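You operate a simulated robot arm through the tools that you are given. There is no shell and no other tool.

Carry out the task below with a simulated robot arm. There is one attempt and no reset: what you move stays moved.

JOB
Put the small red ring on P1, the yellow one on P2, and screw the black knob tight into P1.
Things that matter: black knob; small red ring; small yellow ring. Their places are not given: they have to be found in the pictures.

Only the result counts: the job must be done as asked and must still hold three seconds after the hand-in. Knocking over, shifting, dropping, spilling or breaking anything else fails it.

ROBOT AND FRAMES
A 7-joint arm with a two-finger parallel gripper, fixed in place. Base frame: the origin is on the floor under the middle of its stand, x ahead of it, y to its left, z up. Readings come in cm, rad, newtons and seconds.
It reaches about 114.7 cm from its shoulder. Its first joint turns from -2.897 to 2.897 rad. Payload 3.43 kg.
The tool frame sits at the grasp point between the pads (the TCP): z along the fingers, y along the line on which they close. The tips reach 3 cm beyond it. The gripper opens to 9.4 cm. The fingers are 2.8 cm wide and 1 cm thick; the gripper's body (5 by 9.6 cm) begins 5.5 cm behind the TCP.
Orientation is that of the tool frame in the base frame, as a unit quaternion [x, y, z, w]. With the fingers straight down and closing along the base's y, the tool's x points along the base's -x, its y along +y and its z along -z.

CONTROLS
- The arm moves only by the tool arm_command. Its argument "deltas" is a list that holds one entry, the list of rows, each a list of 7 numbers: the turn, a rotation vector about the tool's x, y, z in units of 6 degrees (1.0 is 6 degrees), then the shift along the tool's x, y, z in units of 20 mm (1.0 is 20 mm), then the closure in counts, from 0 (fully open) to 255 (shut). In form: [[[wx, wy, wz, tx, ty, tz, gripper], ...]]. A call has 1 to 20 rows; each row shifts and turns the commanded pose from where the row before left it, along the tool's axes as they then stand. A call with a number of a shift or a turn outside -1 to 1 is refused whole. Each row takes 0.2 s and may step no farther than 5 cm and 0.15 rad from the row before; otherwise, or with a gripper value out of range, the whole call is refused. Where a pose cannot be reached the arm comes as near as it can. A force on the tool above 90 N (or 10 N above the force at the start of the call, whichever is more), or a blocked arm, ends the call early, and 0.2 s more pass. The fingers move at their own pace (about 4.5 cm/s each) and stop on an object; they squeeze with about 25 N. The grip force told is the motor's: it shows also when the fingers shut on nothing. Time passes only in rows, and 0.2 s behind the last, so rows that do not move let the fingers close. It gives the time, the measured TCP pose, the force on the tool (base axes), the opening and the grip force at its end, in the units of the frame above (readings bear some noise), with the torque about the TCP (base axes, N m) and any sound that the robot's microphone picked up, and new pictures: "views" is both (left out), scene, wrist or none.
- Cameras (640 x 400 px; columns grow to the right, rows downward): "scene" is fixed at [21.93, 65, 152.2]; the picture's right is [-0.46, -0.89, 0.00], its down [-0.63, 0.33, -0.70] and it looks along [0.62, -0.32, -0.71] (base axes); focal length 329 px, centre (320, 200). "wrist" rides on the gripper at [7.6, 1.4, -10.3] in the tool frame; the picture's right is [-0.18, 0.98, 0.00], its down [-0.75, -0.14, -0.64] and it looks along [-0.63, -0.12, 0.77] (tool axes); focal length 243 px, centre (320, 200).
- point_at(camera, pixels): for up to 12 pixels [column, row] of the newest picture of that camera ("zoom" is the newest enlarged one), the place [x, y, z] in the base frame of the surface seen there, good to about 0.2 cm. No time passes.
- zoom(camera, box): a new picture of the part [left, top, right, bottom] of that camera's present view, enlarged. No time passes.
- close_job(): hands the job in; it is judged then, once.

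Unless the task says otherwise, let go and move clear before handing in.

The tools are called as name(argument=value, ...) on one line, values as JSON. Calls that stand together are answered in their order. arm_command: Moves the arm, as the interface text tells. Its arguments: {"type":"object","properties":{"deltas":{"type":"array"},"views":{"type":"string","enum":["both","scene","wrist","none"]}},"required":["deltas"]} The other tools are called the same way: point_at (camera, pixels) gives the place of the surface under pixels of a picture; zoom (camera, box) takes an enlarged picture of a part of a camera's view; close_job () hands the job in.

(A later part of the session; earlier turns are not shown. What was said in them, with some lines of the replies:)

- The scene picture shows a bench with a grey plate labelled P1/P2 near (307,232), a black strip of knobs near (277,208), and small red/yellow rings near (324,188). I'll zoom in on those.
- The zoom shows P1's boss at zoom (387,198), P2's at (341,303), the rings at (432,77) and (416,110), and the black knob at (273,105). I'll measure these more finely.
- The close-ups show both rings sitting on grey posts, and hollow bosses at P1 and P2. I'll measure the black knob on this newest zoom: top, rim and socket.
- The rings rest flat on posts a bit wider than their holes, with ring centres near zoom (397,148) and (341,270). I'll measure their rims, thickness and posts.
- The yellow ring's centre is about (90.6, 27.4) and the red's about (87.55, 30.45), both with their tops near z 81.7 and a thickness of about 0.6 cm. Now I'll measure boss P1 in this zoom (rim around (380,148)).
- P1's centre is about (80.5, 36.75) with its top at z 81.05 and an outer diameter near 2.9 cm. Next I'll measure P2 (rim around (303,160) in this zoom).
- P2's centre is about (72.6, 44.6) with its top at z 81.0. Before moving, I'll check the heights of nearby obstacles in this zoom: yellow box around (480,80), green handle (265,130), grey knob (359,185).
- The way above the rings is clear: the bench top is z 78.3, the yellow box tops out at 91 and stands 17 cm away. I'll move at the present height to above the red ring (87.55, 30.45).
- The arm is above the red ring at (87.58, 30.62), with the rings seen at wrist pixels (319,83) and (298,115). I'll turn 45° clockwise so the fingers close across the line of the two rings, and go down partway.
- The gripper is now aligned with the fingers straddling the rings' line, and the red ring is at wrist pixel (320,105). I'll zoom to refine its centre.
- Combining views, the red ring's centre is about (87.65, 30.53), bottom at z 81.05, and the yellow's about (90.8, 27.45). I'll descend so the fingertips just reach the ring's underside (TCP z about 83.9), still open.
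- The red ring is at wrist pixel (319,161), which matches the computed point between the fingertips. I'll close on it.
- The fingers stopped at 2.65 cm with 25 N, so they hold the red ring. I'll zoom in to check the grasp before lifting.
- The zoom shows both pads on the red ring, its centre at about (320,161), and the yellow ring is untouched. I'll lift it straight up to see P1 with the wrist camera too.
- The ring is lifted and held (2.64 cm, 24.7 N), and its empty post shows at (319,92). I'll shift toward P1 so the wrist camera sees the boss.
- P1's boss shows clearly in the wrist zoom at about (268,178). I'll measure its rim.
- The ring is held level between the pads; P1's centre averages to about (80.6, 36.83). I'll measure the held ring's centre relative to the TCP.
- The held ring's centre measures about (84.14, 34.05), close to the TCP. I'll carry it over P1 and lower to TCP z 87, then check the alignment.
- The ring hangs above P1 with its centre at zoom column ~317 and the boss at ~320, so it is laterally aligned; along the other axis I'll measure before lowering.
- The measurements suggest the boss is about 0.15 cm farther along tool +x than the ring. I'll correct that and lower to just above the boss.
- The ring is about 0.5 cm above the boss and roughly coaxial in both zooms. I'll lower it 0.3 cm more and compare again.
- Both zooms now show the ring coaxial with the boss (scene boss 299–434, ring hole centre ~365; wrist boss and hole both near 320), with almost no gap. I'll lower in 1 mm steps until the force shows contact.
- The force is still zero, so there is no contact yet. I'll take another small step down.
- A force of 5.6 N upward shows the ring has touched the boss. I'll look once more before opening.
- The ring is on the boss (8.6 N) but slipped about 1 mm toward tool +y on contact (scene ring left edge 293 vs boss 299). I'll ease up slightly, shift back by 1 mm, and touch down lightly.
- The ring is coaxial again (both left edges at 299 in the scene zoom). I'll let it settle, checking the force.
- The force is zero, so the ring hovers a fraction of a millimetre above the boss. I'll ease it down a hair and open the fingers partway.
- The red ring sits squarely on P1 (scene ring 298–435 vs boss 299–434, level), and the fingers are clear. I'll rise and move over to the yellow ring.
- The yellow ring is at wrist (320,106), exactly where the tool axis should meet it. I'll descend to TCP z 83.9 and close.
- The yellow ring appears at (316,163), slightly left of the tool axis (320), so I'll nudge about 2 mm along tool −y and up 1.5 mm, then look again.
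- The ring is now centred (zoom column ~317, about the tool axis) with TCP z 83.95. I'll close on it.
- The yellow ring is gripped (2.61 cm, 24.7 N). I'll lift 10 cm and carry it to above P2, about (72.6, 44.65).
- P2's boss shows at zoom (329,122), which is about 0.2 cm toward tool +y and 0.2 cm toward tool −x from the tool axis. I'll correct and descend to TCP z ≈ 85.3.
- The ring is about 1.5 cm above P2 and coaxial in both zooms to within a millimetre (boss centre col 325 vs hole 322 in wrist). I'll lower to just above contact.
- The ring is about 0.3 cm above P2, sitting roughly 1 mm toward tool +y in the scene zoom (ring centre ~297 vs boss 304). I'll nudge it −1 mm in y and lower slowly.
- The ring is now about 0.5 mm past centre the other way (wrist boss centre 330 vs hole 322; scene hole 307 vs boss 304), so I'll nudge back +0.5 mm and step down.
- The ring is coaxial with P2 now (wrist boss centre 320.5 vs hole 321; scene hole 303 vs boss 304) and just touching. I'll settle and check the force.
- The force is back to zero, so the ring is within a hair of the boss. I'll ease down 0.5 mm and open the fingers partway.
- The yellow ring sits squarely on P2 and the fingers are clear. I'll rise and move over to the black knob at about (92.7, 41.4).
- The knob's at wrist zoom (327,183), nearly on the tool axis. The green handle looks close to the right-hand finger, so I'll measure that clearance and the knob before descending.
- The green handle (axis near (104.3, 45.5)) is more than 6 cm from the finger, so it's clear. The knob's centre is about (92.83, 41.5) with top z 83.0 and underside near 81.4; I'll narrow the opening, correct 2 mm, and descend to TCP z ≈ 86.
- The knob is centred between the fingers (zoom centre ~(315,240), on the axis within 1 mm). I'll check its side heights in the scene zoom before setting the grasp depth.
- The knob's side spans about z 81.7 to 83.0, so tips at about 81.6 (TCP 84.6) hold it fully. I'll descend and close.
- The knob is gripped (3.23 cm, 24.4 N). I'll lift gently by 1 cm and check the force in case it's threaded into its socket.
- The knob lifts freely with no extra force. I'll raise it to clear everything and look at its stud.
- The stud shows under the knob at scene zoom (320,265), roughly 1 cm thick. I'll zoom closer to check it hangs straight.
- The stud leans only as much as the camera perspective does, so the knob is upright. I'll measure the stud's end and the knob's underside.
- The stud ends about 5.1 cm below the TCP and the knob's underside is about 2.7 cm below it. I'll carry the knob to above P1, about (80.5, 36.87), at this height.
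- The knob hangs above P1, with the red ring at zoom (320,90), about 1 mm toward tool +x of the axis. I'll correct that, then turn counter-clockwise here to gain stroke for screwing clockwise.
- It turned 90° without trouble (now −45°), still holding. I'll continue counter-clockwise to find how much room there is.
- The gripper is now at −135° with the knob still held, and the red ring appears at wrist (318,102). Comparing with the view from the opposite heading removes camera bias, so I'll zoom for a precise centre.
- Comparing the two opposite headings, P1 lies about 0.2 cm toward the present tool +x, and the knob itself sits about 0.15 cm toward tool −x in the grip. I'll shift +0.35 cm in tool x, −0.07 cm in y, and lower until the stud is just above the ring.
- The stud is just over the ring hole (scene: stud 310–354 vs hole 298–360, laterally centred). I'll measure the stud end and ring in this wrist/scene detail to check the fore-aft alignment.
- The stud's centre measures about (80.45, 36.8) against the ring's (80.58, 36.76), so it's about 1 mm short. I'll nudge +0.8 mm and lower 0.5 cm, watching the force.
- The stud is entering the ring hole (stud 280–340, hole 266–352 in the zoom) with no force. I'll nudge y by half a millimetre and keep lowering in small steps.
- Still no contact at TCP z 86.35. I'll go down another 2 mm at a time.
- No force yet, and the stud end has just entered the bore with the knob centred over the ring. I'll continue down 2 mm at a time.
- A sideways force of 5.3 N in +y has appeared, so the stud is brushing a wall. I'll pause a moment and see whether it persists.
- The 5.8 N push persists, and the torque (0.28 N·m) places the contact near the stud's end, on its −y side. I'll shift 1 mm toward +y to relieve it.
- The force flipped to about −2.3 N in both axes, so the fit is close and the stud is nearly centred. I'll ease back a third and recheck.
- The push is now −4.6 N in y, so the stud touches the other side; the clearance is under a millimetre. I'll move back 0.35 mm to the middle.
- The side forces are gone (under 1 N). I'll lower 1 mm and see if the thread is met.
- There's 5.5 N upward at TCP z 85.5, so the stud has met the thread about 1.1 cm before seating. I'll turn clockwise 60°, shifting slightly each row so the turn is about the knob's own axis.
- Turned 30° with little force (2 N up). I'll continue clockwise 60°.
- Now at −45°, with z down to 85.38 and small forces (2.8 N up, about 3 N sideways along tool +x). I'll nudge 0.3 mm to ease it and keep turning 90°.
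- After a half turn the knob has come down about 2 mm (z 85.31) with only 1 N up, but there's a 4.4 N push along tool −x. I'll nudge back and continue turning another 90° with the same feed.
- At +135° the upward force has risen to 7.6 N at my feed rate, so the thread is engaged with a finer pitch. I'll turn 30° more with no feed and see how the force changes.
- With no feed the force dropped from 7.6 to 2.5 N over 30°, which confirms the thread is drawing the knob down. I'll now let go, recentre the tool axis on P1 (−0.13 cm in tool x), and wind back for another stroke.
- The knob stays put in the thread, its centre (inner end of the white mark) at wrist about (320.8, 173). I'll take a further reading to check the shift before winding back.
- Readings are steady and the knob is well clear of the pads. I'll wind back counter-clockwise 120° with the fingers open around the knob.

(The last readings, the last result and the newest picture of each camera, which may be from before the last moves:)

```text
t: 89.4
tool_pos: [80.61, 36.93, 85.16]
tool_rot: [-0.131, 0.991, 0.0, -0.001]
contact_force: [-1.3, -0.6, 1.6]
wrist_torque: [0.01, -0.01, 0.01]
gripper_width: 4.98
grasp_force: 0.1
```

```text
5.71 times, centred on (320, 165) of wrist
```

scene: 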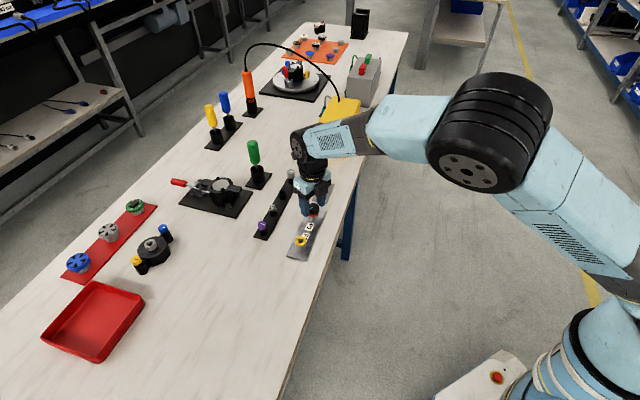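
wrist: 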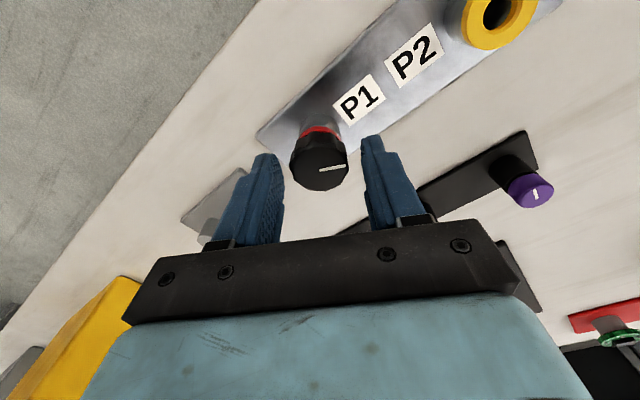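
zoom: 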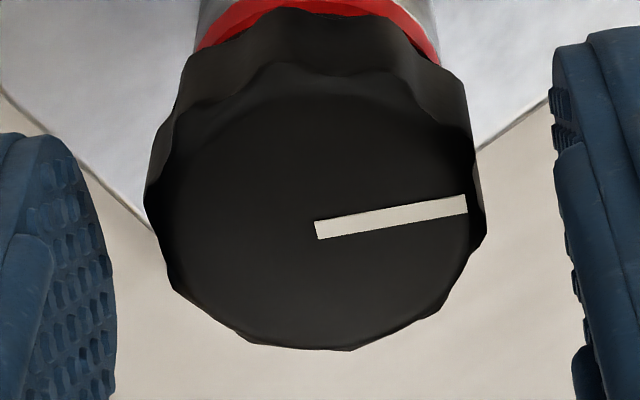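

The same features seen from exactly opposite headings moved by only about (−7, −12) zoom pixels, so the tool axis is off the knob's axis by 0.7 mm in x and 0.35 mm in y. I'll correct that and finish winding back to −135°.

arm_command(deltas=[[[0, 0, 0, 0.037, -0.018, 0, 120], [0, 0, -1, 0, 0, 0, 120], [0, 0, -1, 0, 0, 0, 120], [0, 0, -1, 0, 0, 0, 120], [0, 0, -1, 0, 0, 0, 120], [0, 0, -1, 0, 0, 0, 120], [0, 0, -1, 0, 0, 0, 120], [0, 0, -1, 0, 0, 0, 120], [0, 0, -1, 0, 0, 0, 120], [0, 0, -1, 0, 0, 0, 120], [0, 0, -1, 0, 0, 0, 120], [0, 0, -1, 0, 0, 0, 120], [0, 0, -1, 0, 0, 0, 120], [0, 0, -1, 0, 0, 0, 120], [0, 0, -1, 0, 0, 0, 120], [0, 0, -1, 0, 0, 0, 120], [0, 0, -1, 0, 0, 0, 120], [0, 0, -1, 0, 0, 0, 120], [0, 0, -1, 0, 0, 0, 120], [0, 0, 0, 0, 0, 0, 120]]])

zoom(camera="wrist", box=[280, 130, 360, 200])

zoom(camera="scene", box=[298, 200, 330, 224])

```text
t: 93.6
tool_pos: [80.56, 36.8, 85.14]
tool_rot: [0.879, -0.476, 0.001, -0.001]
contact_force: [-0.3, -0.2, -0.6]
wrist_torque: [-0.03, 0.02, 0.01]
gripper_width: 4.99
grasp_force: 0.1
```

scene: 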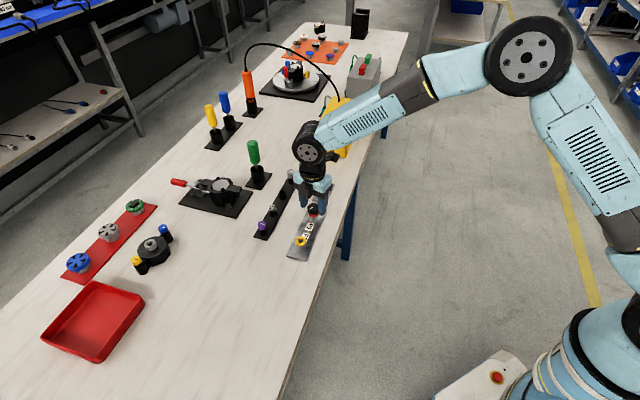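
wrist: 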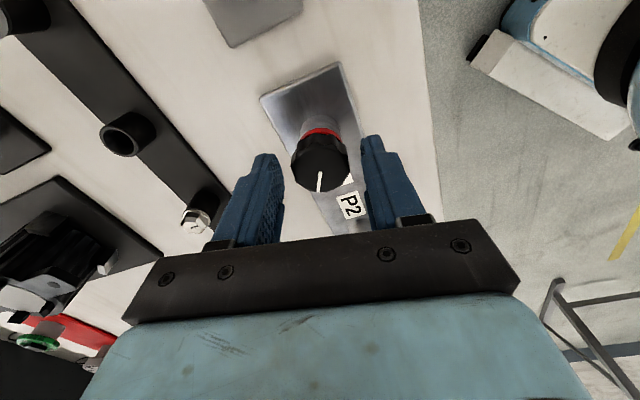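

```text
5.71 times, centred on (320, 165) of wrist
```

zoom: 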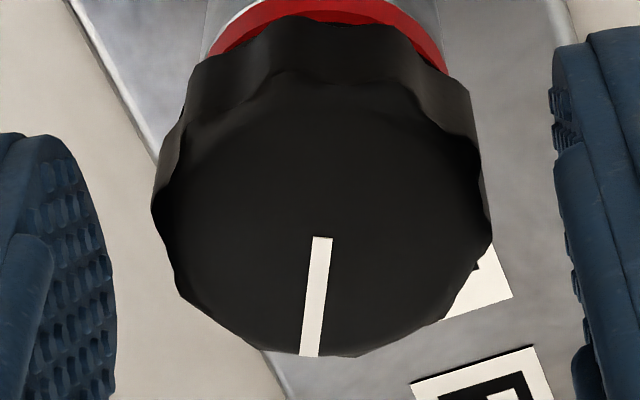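

```text
16.00 times, centred on (314, 212) of scene
```

zoom: 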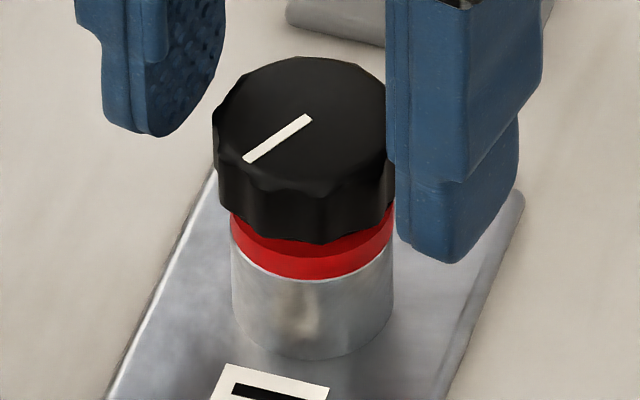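

The tool axis is now centred on the knob (knob spans 153–492 in the zoom, centre 322). I'll close and turn clockwise 96° with a gentle feed.

arm_command(deltas=[[[0, 0, 0, 0, 0, 0, 255], [0, 0, 0, 0, 0, 0, 255], [0, 0, 0, 0, 0, 0, 255], [0, 0, 0, 0, 0, 0, 255], [0, 0, 1, 0, 0, 0.002, 255], [0, 0, 1, 0, 0, 0.002, 255], [0, 0, 1, 0, 0, 0.002, 255], [0, 0, 1, 0, 0, 0.002, 255], [0, 0, 1, 0, 0, 0.002, 255], [0, 0, 1, 0, 0, 0.002, 255], [0, 0, 1, 0, 0, 0.002, 255], [0, 0, 1, 0, 0, 0.002, 255], [0, 0, 1, 0, 0, 0.002, 255], [0, 0, 1, 0, 0, 0.002, 255], [0, 0, 1, 0, 0, 0.002, 255], [0, 0, 1, 0, 0, 0.002, 255], [0, 0, 1, 0, 0, 0.002, 255], [0, 0, 1, 0, 0, 0.002, 255], [0, 0, 1, 0, 0, 0.002, 255], [0, 0, 1, 0, 0, 0.002, 255]]], views="none")

```text
t: 97.8
tool_pos: [80.59, 36.8, 85.12]
tool_rot: [-0.233, 0.972, 0.0, 0.0]
contact_force: [-0.9, 1.2, 1.2]
wrist_torque: [0.05, 0.04, 0.17]
gripper_width: 3.19
grasp_force: 25.6
```

It turned 96° with low side forces and a small reaction torque of 0.17 N·m about z, as thread friction would give. I'll continue clockwise 120°.

arm_command(deltas=[[[0, 0, 1, 0, 0, 0.002, 255], [0, 0, 1, 0, 0, 0.002, 255], [0, 0, 1, 0, 0, 0.002, 255], [0, 0, 1, 0, 0, 0.002, 255], [0, 0, 1, 0, 0, 0.002, 255], [0, 0, 1, 0, 0, 0.002, 255], [0, 0, 1, 0, 0, 0.002, 255], [0, 0, 1, 0, 0, 0.002, 255], [0, 0, 1, 0, 0, 0.002, 255], [0, 0, 1, 0, 0, 0.002, 255], [0, 0, 1, 0, 0, 0.002, 255], [0, 0, 1, 0, 0, 0.002, 255], [0, 0, 1, 0, 0, 0.002, 255], [0, 0, 1, 0, 0, 0.002, 255], [0, 0, 1, 0, 0, 0.002, 255], [0, 0, 1, 0, 0, 0.002, 255], [0, 0, 1, 0, 0, 0.002, 255], [0, 0, 1, 0, 0, 0.002, 255], [0, 0, 1, 0, 0, 0.002, 255], [0, 0, 1, 0, 0, 0.002, 255]]])

zoom(camera="scene", box=[298, 200, 330, 224])

zoom(camera="wrist", box=[280, 130, 360, 200])

```text
t: 102.0
tool_pos: [80.64, 36.82, 85.13]
tool_rot: [0.725, 0.689, 0.0, 0.0]
contact_force: [3.1, 2.4, 0.1]
wrist_torque: [0.09, -0.13, 0.29]
gripper_width: 3.22
grasp_force: 24.7
```

scene: 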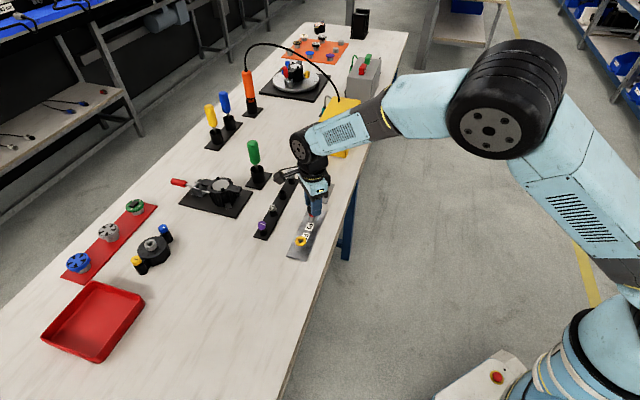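
wrist: 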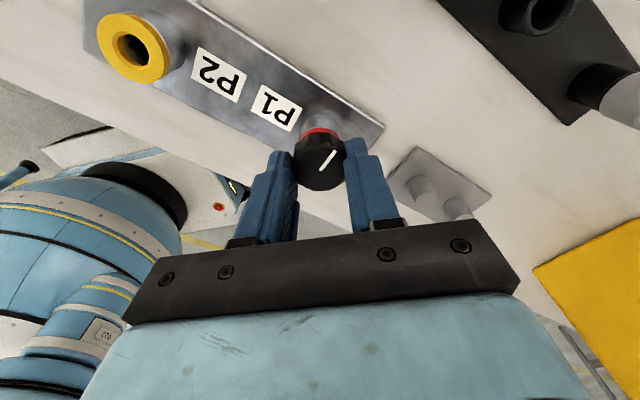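

```text
16.00 times, centred on (314, 212) of scene
```

zoom: 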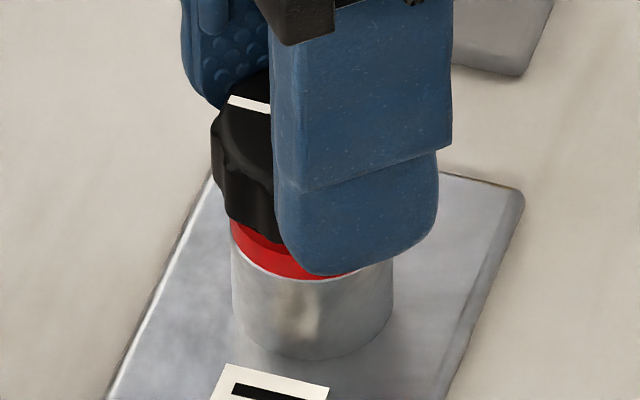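

```text
5.71 times, centred on (320, 165) of wrist
```

zoom: 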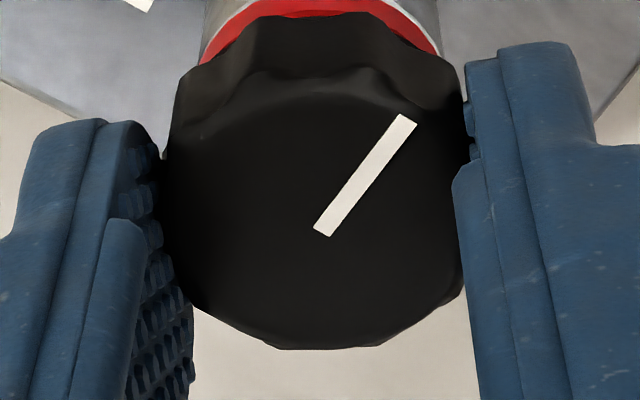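

The white mark shows the knob itself turned only about 60° this stroke while the pads slipped around it (torque 0.29 N·m), and it still stands about 0.5 cm above the ring. I'll let go and inspect its seating and tilt before trying again.

arm_command(deltas=[[[0, 0, 0, 0, 0, 0, 200], [0, 0, 0, 0, 0, 0, 160], [0, 0, 0, 0, 0, 0, 110], [0, 0, 0, 0, 0, 0, 110], [0, 0, 0, 0, 0, -0.5, 110], [0, 0, 0, 0, 0, -1, 110], [0, 0, 0, 0, 0, -1, 110], [0, 0, 0, 0, 0, 0, 110]]])

zoom(camera="scene", box=[298, 200, 330, 224])

zoom(camera="wrist", box=[270, 70, 370, 180])

```text
t: 103.8
tool_pos: [80.7, 36.8, 90.23]
tool_rot: [0.725, 0.688, 0.0, 0.0]
contact_force: [-0.2, 0.2, -0.4]
wrist_torque: [-0.03, 0.01, 0.0]
gripper_width: 5.37
grasp_force: 0.0
```

scene: 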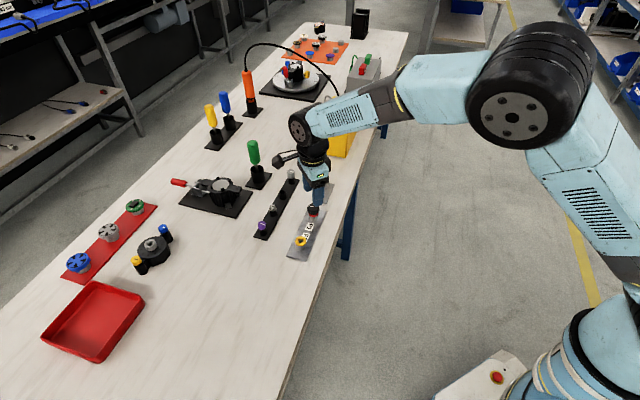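
wrist: 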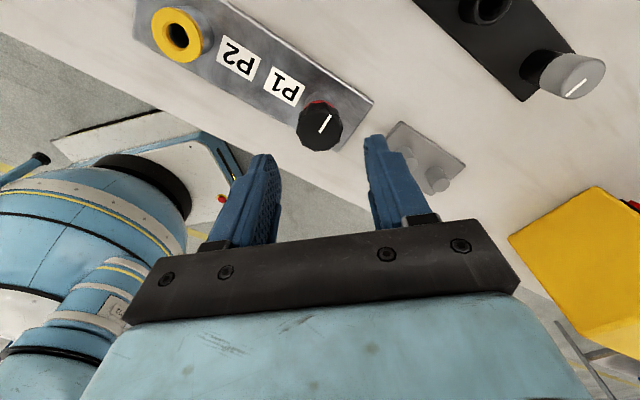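

```text
16.00 times, centred on (314, 212) of scene
```

zoom: 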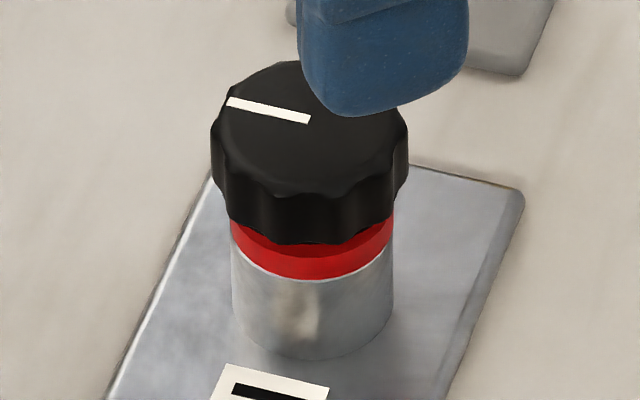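

```text
3.64 times, centred on (320, 125) of wrist
```

zoom: 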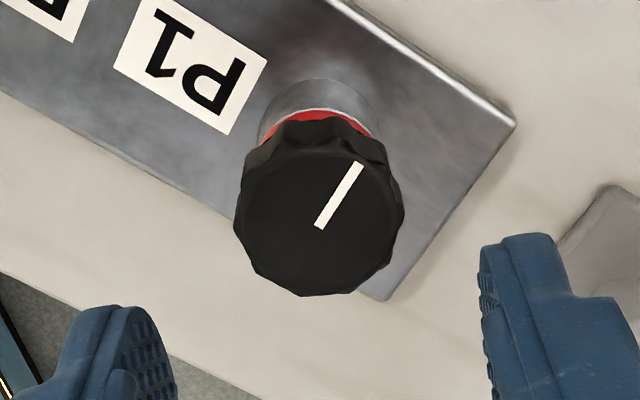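

The knob stands upright; its lower edge is at zoom row ~243 with the ring still visible below. I'll measure knob and ring heights here.

zoom(camera="scene", box=[302, 204, 326, 222])

point_at(camera="zoom", pixels=[[310, 119], [300, 192], [300, 215], [300, 232], [300, 240], [300, 252], [300, 262], [300, 272], [300, 285], [230, 150], [400, 150], [312, 80]])

```text
16.00 times, centred on (314, 213) of scene
```

zoom: 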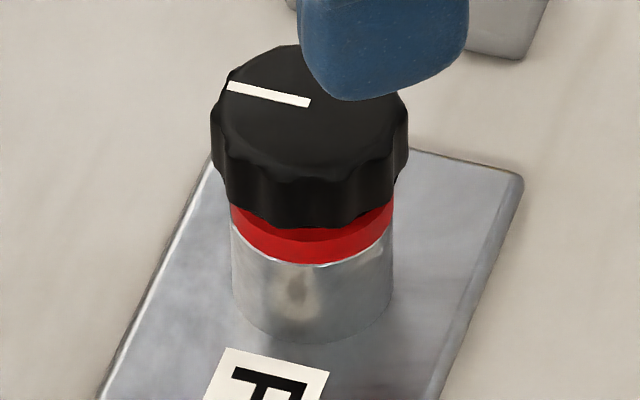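

```text
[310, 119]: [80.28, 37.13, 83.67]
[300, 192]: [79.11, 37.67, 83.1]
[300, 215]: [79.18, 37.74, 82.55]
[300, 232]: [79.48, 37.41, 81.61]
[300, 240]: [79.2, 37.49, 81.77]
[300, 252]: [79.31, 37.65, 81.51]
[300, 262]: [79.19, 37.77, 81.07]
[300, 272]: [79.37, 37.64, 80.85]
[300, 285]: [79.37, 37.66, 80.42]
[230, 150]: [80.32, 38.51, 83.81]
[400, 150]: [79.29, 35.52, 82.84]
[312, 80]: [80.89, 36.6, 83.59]
```

The knob's underside looks about 0.6 cm above the ring, yet it turned hard as if tight — perhaps there is a collar under the head. I'll check the knob's empty storage socket height and look at the gap closely.

zoom(camera="scene", box=[270, 180, 302, 204])

point_at(camera="zoom", pixels=[[240, 180], [200, 190], [255, 165], [255, 215], [300, 190], [250, 260], [250, 190], [310, 185], [255, 230], [255, 160]])

zoom(camera="wrist", box=[295, 85, 355, 135])

```text
16.00 times, centred on (286, 192) of scene
```

zoom: 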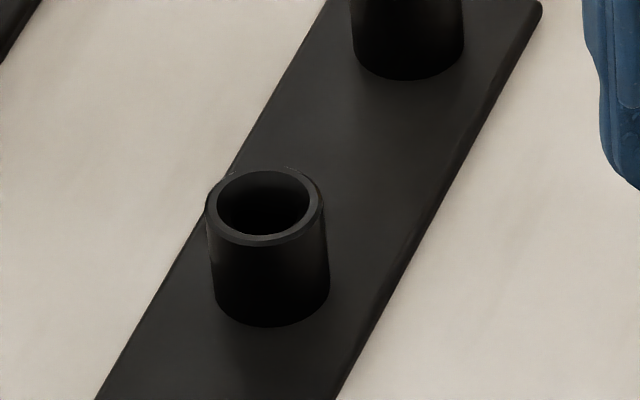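

```text
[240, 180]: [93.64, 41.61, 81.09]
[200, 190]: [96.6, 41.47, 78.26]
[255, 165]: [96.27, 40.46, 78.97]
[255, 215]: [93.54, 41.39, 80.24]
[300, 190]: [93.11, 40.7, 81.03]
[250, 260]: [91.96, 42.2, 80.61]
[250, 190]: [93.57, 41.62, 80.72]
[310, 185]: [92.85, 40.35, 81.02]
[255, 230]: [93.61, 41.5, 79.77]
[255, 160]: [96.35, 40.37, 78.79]
```

```text
8.00 times, centred on (325, 110) of wrist
```

zoom: 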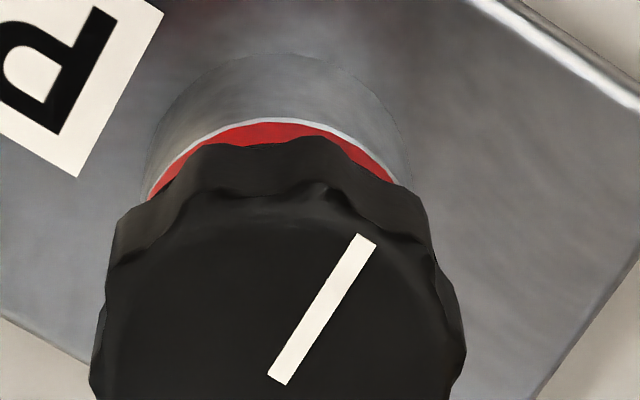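

The numbers fit: in storage the knob's top stood 2.0 cm above the socket rim, and now it stands 1.98 cm above the ring, so a collar under the head is resting on the ring — it is seated, and the slip was the tightening torque. I'll regrip and tighten again in short steps to confirm it no longer turns.

arm_command(deltas=[[[0, 0, 0, 0, 0, 1, 110], [0, 0, 0, 0, 0, 0.9, 110], [0, 0, 0, 0, 0, 0.65, 110], [0, 0, 0, 0, 0, 0, 110]]])

zoom(camera="wrist", box=[280, 130, 360, 200])

```text
t: 104.8
tool_pos: [80.51, 36.78, 84.94]
tool_rot: [0.725, 0.689, 0.001, 0.0]
contact_force: [-0.3, 1.2, 0.9]
wrist_torque: [0.01, 0.0, 0.01]
gripper_width: 5.33
grasp_force: 0.0
```

scene: 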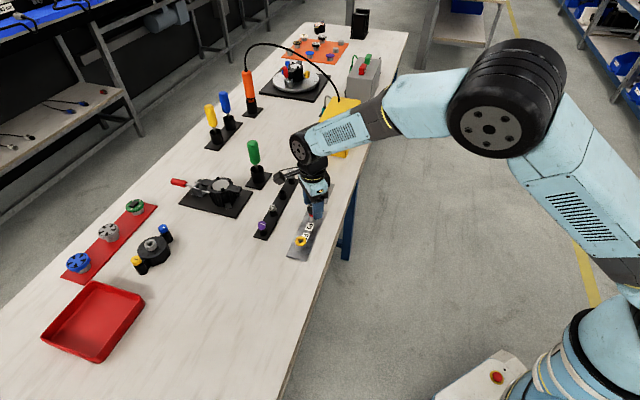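
wrist: 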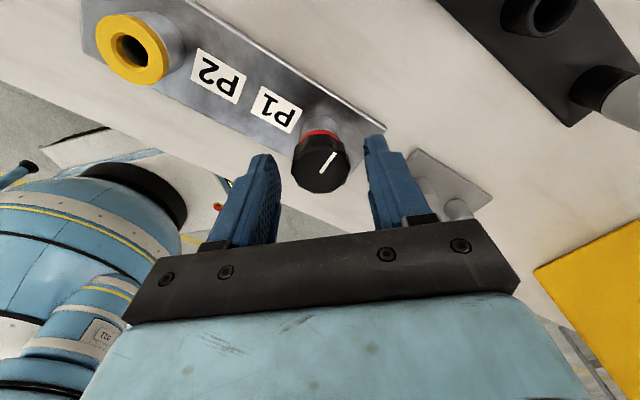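

```text
5.71 times, centred on (320, 165) of wrist
```

zoom: 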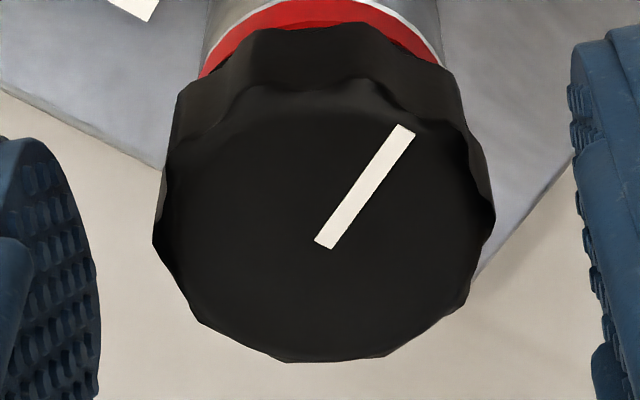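

The knob is centred between the open pads (155–493, centre 324) with its mark pointing up-right. I'll close and turn 18° clockwise, then read the torque.

arm_command(deltas=[[[0, 0, 0, 0, 0, 0, 255], [0, 0, 0, 0, 0, 0, 255], [0, 0, 0, 0, 0, 0, 255], [0, 0, 0, 0, 0, 0, 255], [0, 0, 0, 0, 0, 0, 255], [0, 0, 1, 0, 0, 0, 255], [0, 0, 1, 0, 0, 0, 255], [0, 0, 1, 0, 0, 0, 255]]])

zoom(camera="wrist", box=[280, 130, 360, 200])

```text
t: 106.6
tool_pos: [80.63, 36.82, 84.99]
tool_rot: [0.824, 0.566, -0.001, 0.001]
contact_force: [3.6, 0.1, -0.1]
wrist_torque: [0.04, -0.14, 0.28]
gripper_width: 3.18
grasp_force: 25.2
```

scene: 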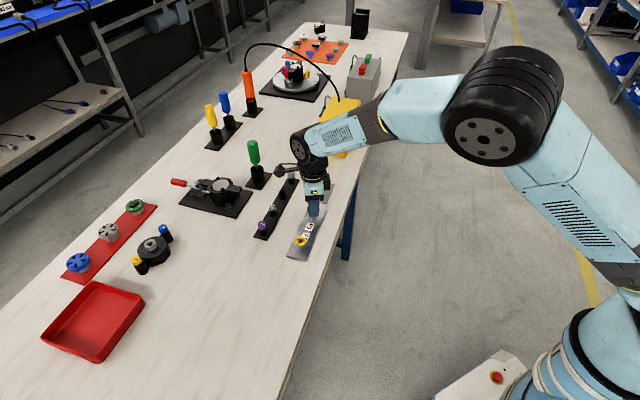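
wrist: 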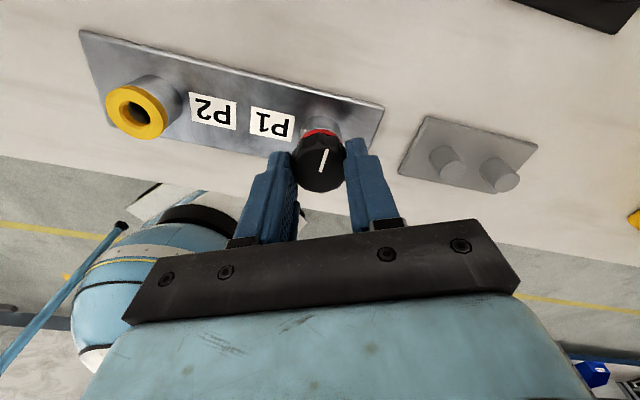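

```text
5.71 times, centred on (320, 165) of wrist
```

zoom: 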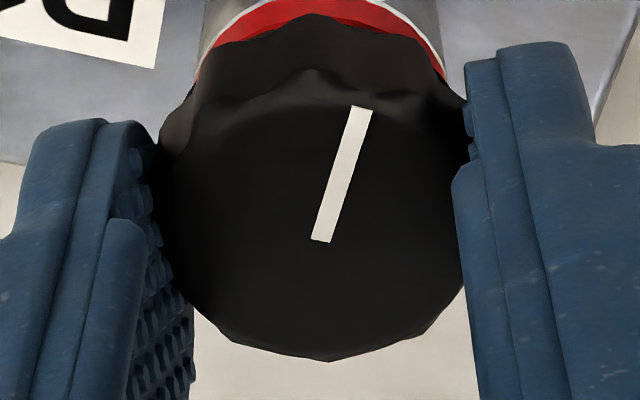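

In 18° of gripper turn the mark fell back 16° relative to the pads, so the knob is held fast at the 0.28 N·m slip limit. I'll let go, lift clear, and move back toward P2 to take a low-angle look under the head.

arm_command(deltas=[[[0, 0, 0, 0, 0, 0, 200], [0, 0, 0, 0, 0, 0, 120], [0, 0, 0, 0, 0, 0, 60], [0, 0, 0, 0, 0, 0, 0], [0, 0, 0, 0, 0, -0.5, 0], [0, 0, 0, 0, 0, -1, 0], [0, 0, 0, 0, 0, -1, 0], [0, 0, 0, 0, 0, -0.5, 0], [0, 0, -1, 0, 0, 0, 0], [0, 0, -1, 0, 0, 0, 0], [0, 0, -1, 0, 0, 0, 0], [0, 0, -1, 0, 0, 0, 0], [0, 0, -1, 0, 0, 0, 0], [0, 0, -1, 0, 0, 0, 0], [0, 0, -1, 0, 0, 0, 0], [0, 0, -1, 0, 0, 0, 0], [0, 0, -1, 0, 0, 0, 0], [0, 0, -1, 0, 0, 0, 0], [0, 0, -1, 0, 0, 0, 0], [0, 0, 0, 0, 0, 0, 0]]])

zoom(camera="scene", box=[298, 200, 330, 224])

```text
t: 110.8
tool_pos: [80.73, 36.67, 91.06]
tool_rot: [0.383, 0.924, -0.001, 0.001]
contact_force: [0.6, 0.2, 0.1]
wrist_torque: [0.03, -0.03, -0.01]
gripper_width: 9.42
grasp_force: 0.0
```

scene: 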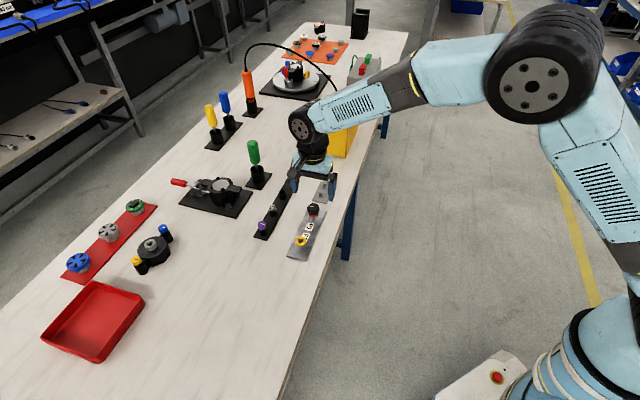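
wrist: 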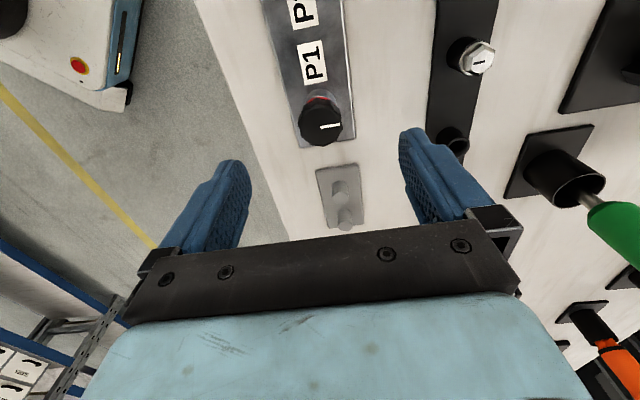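

```text
16.00 times, centred on (314, 212) of scene
```

zoom: 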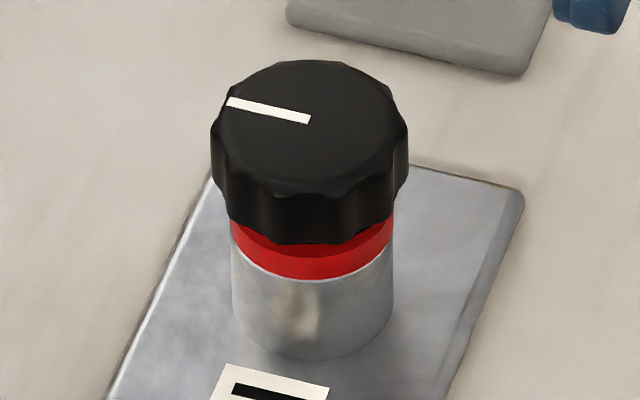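

The mark is exactly where it was before this last tightening, so the knob no longer turns. I'll move back over P2 at a safe height for the low-angle look.

arm_command(deltas=[[[0, 0, 0, 0.883, 0.123, 0, 0], [0, 0, 0, 0.883, 0.123, 0, 0], [0, 0, 0, 0.883, 0.123, 0, 0], [0, 0, 0, 0.883, 0.123, 0, 0], [0, 0, 0, 0.883, 0.123, 0, 0], [0, 0, 0, 0.883, 0.123, 0, 0], [0, -1, 0, 0, 0, 0, 0], [0, -1, 0, 0, 0, 0, 0], [0, -1, 0, 0, 0, 0, 0], [0, -1, 0, 0, 0, 0, 0], [0, -1, 0, 0, 0, 0, 0], [0, 0, 0, 0, 0, 0, 0]]])

```text
t: 113.4
tool_pos: [74.09, 45.43, 91.06]
tool_rot: [0.369, 0.893, -0.098, 0.238]
contact_force: [-1.1, -0.9, -0.9]
wrist_torque: [0.01, -0.03, 0.0]
gripper_width: 9.41
grasp_force: 0.1
```

scene: 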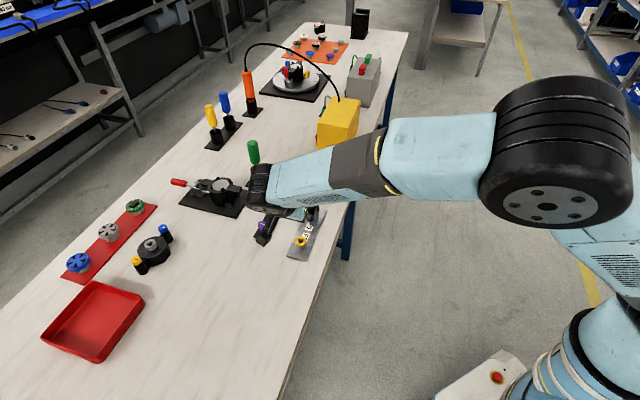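
wrist: 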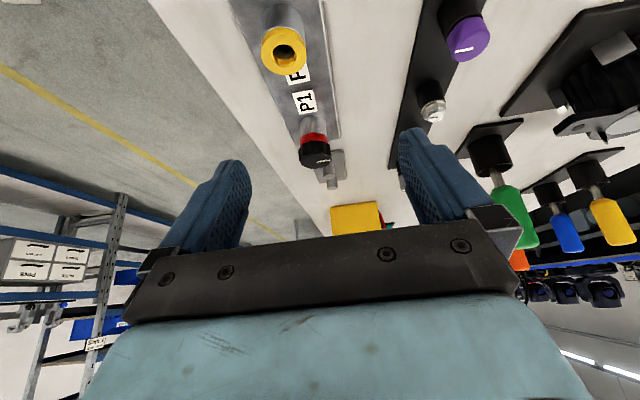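

The tilted view shows the knob on P1 at wrist (314,145). I'll zoom in on it.

zoom(camera="wrist", box=[285, 105, 345, 185])

zoom(camera="wrist", box=[295, 115, 335, 170])

```text
5.00 times, centred on (315, 145) of wrist
```

zoom: 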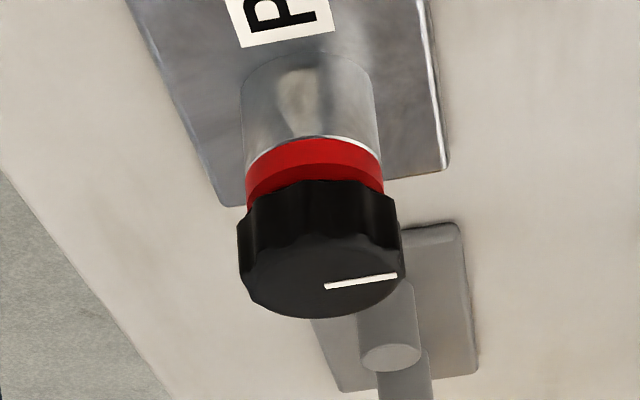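

```text
7.27 times, centred on (315, 142) of wrist
```

zoom: 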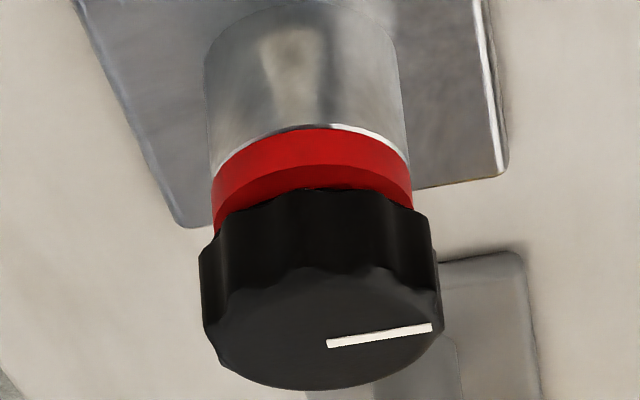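

The knob sits level and the ring shows beneath, but the view is still too steep (about 31° down). I'll lower the camera and tilt a little more to look right under the head.

arm_command(deltas=[[[0, 0, 0, 0.458, 0, 0.794, 0], [0, 0, 0, 0.458, 0, 0.794, 0], [0, -1, 0, 0, 0, 0, 0], [0, -1, 0, 0, 0, 0, 0], [0, 0, 0, 0.3, 0, 0.333, 0], [0, 0, 0, 0, 0, 0, 0]]])

zoom(camera="wrist", box=[280, 130, 350, 210])

```text
t: 114.8
tool_pos: [74.14, 45.34, 86.31]
tool_rot: [0.357, 0.863, -0.137, 0.331]
contact_force: [-0.4, -0.5, 0.9]
wrist_torque: [0.03, 0.02, 0.0]
gripper_width: 9.4
grasp_force: 0.0
```

scene: 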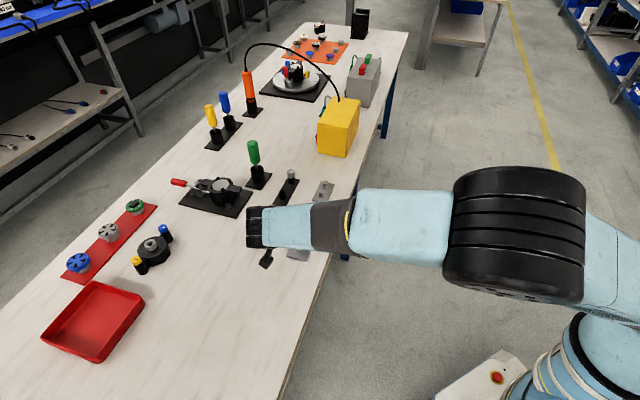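
wrist: 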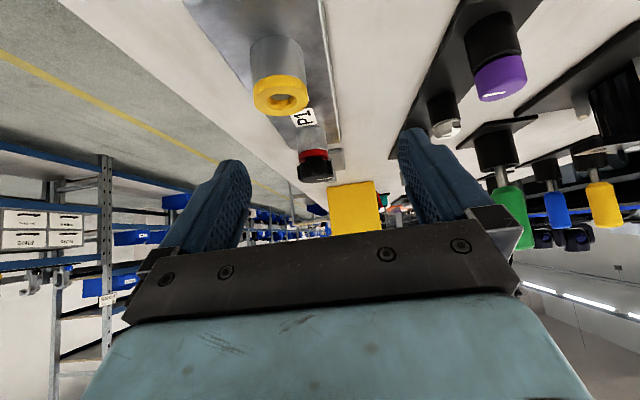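

```text
5.00 times, centred on (315, 170) of wrist
```

zoom: 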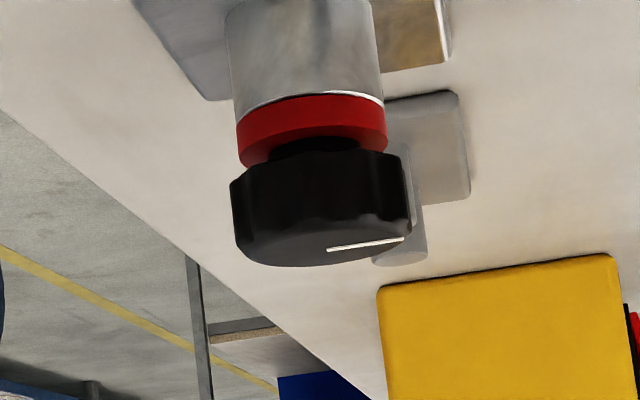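

Now I can see a narrower black collar under the head, at zoom (315,145), going down to the ring. I'll zoom closer to confirm it touches.

zoom(camera="wrist", box=[298, 143, 334, 187])

zoom(camera="wrist", box=[240, 30, 320, 130])

```text
9.09 times, centred on (316, 165) of wrist
```

zoom: 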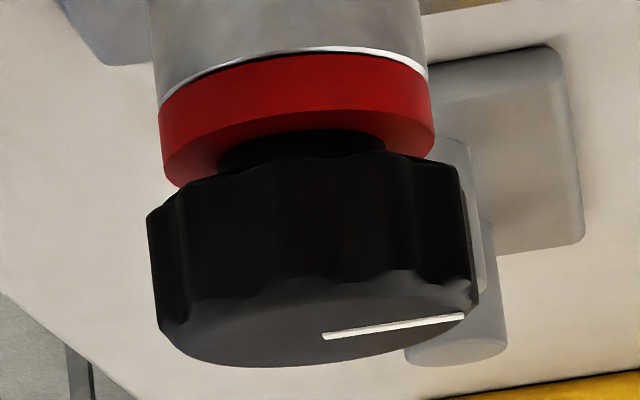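

```text
4.00 times, centred on (280, 80) of wrist
```

zoom: 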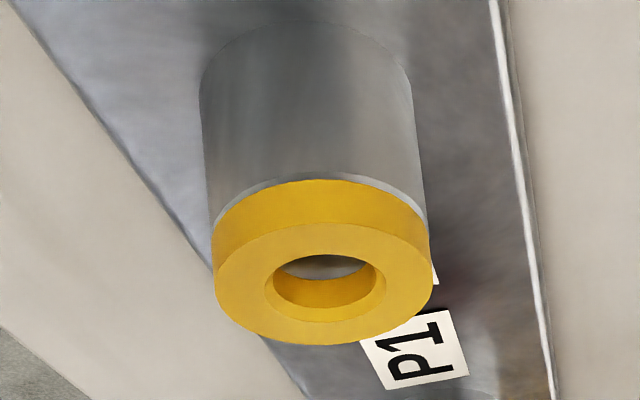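

The collar rests directly on the red ring with no stud showing between, so the knob is down tight with the ring clamped; the yellow ring also sits flush on P2. I'll back the arm up and away, then check the whole scene.

arm_command(deltas=[[[0, 0, 0, -0.669, 0, -0.743, 0], [0, 0, 0, -0.669, 0, -0.743, 0], [0, 0, 0, -0.669, 0, -0.743, 0], [0, 0, 0, -0.669, 0, -0.743, 0], [0, 0, 0, -0.669, 0, -0.743, 0], [0, 1, 0, 0, 0, 0, 0], [0, 1, 0, 0, 0, 0, 0], [0, 1, 0, 0, 0, 0, 0], [0, 1, 0, 0, 0, 0, 0], [0, 1, 0, 0, 0, 0, 0], [0, 1, 0, 0, 0, 0, 0], [0, 1, 0, 0, 0, 0, 0], [0, 0, 0, 0, 0, 0, 0]]])

```text
t: 117.6
tool_pos: [74.15, 45.36, 96.4]
tool_rot: [0.382, 0.924, 0.0, -0.001]
contact_force: [0.9, 0.9, 1.0]
wrist_torque: [-0.02, 0.01, 0.01]
gripper_width: 9.4
grasp_force: 0.0
```

scene: 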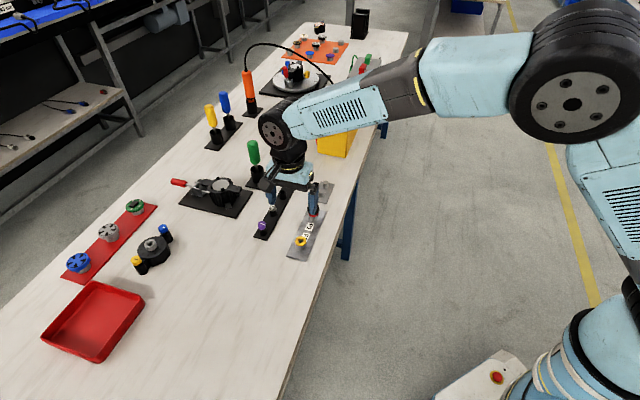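
wrist: 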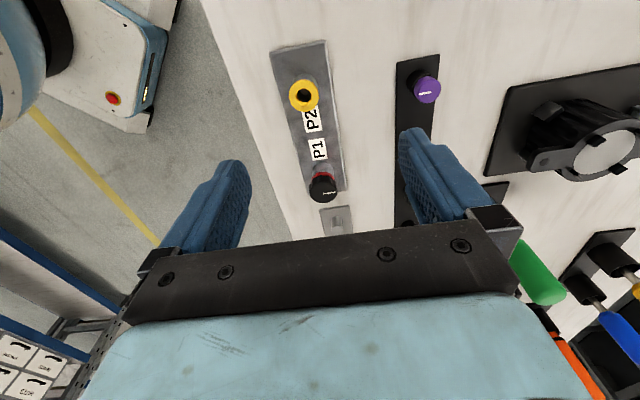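

All is in place: black knob on P1 at wrist (323,187), yellow ring on P2 at (304,96), and nothing else has shifted. I'll draw the arm back toward its base for a final unobstructed look.

arm_command(deltas=[[[0, 0, 0, 0, 0, -1, 0], [0, 0, 0, 0, 0, -1, 0], [0, 0, 0, 0.6, -0.9, -0.3, 0], [0, 0, 0, 0.6, -0.9, 0, 0], [0, 0, 0, 0.6, -0.9, 0, 0], [0, 0, 0, 0.6, -0.9, 0, 0], [0, 0, 0, 0.6, -0.9, 0, 0], [0, 0, 0, 0.6, -0.9, 0, 0], [0, 0, 0, 0.6, -0.9, 0, 0], [0, 0, 0, 0.6, -0.9, 0, 0], [0, 0, 0, 0, 0, 0, 0], [0, 0, 0, 0, 0, 0, 0]]])

zoom(camera="scene", box=[240, 160, 350, 270])

zoom(camera="scene", box=[285, 198, 333, 258])

```text
t: 120.2
tool_pos: [57.06, 41.95, 101.18]
tool_rot: [0.382, 0.924, 0.0, 0.0]
contact_force: [-0.8, -0.4, -0.6]
wrist_torque: [0.0, 0.03, 0.01]
gripper_width: 9.4
grasp_force: 0.0
```

scene: 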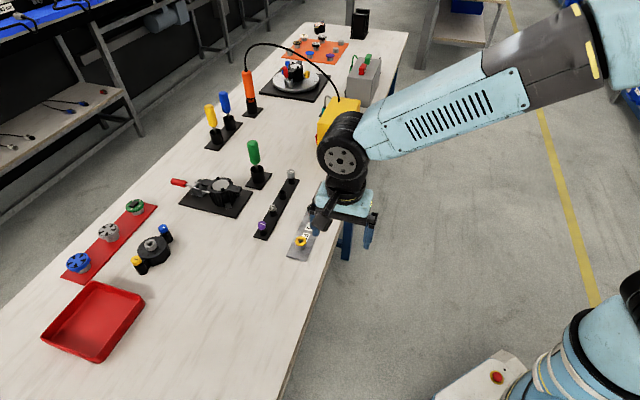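
wrist: 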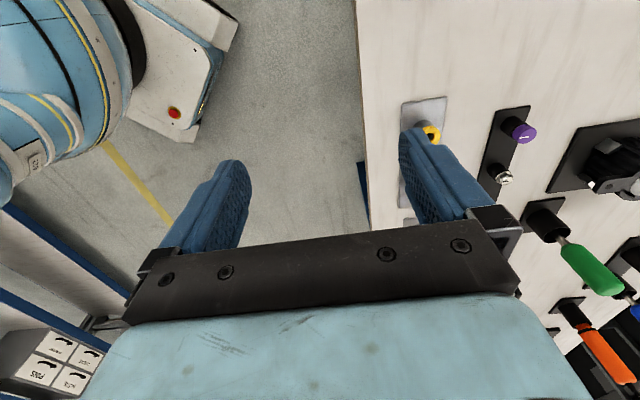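

```text
3.64 times, centred on (295, 215) of scene
```

zoom: 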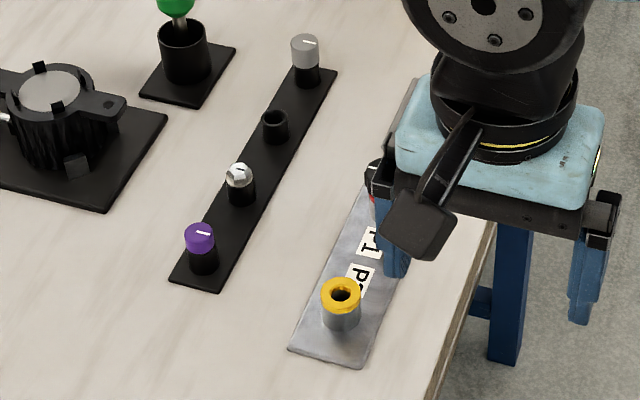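

```text
6.67 times, centred on (309, 228) of scene
```

zoom: 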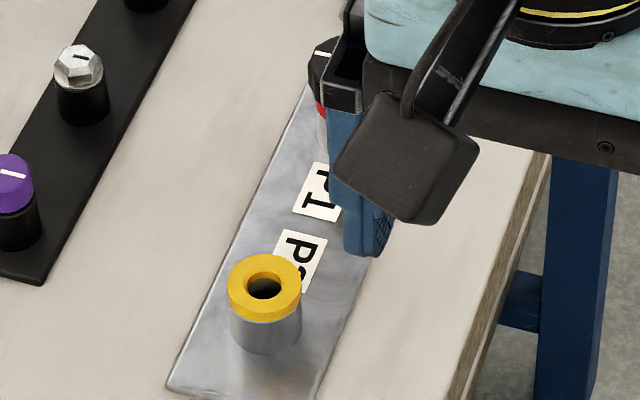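

The final view shows the yellow ring flush on P2, the knob with the red ring under it on P1, the other knobs and tools undisturbed, and the arm clear and still. The knob no longer turned at the grip's slip torque (0.28 N·m), so I'm handing the job in.

close_job()

```text
The job is handed in.
```

The job is handed in: the red ring is on P1, the yellow ring is on P2, and the black knob is screwed down onto the red ring at P1.

- **Rings:** both sit flat and centred on their bosses in the close-up pictures.
- **Knob:** it turned about one full revolution before it stopped. On two later tightening turns it held fast while the pads slipped around it at about 0.28 N·m. That is the most torque this grip can give, so I could not test it any tighter. A low-angle look showed the collar under the knob's head resting on the red ring with no gap visible.
- **Everything else:** the last pictures show nothing else moved, and the arm is back over the near edge of the bench, clear of everything, with the gripper open.
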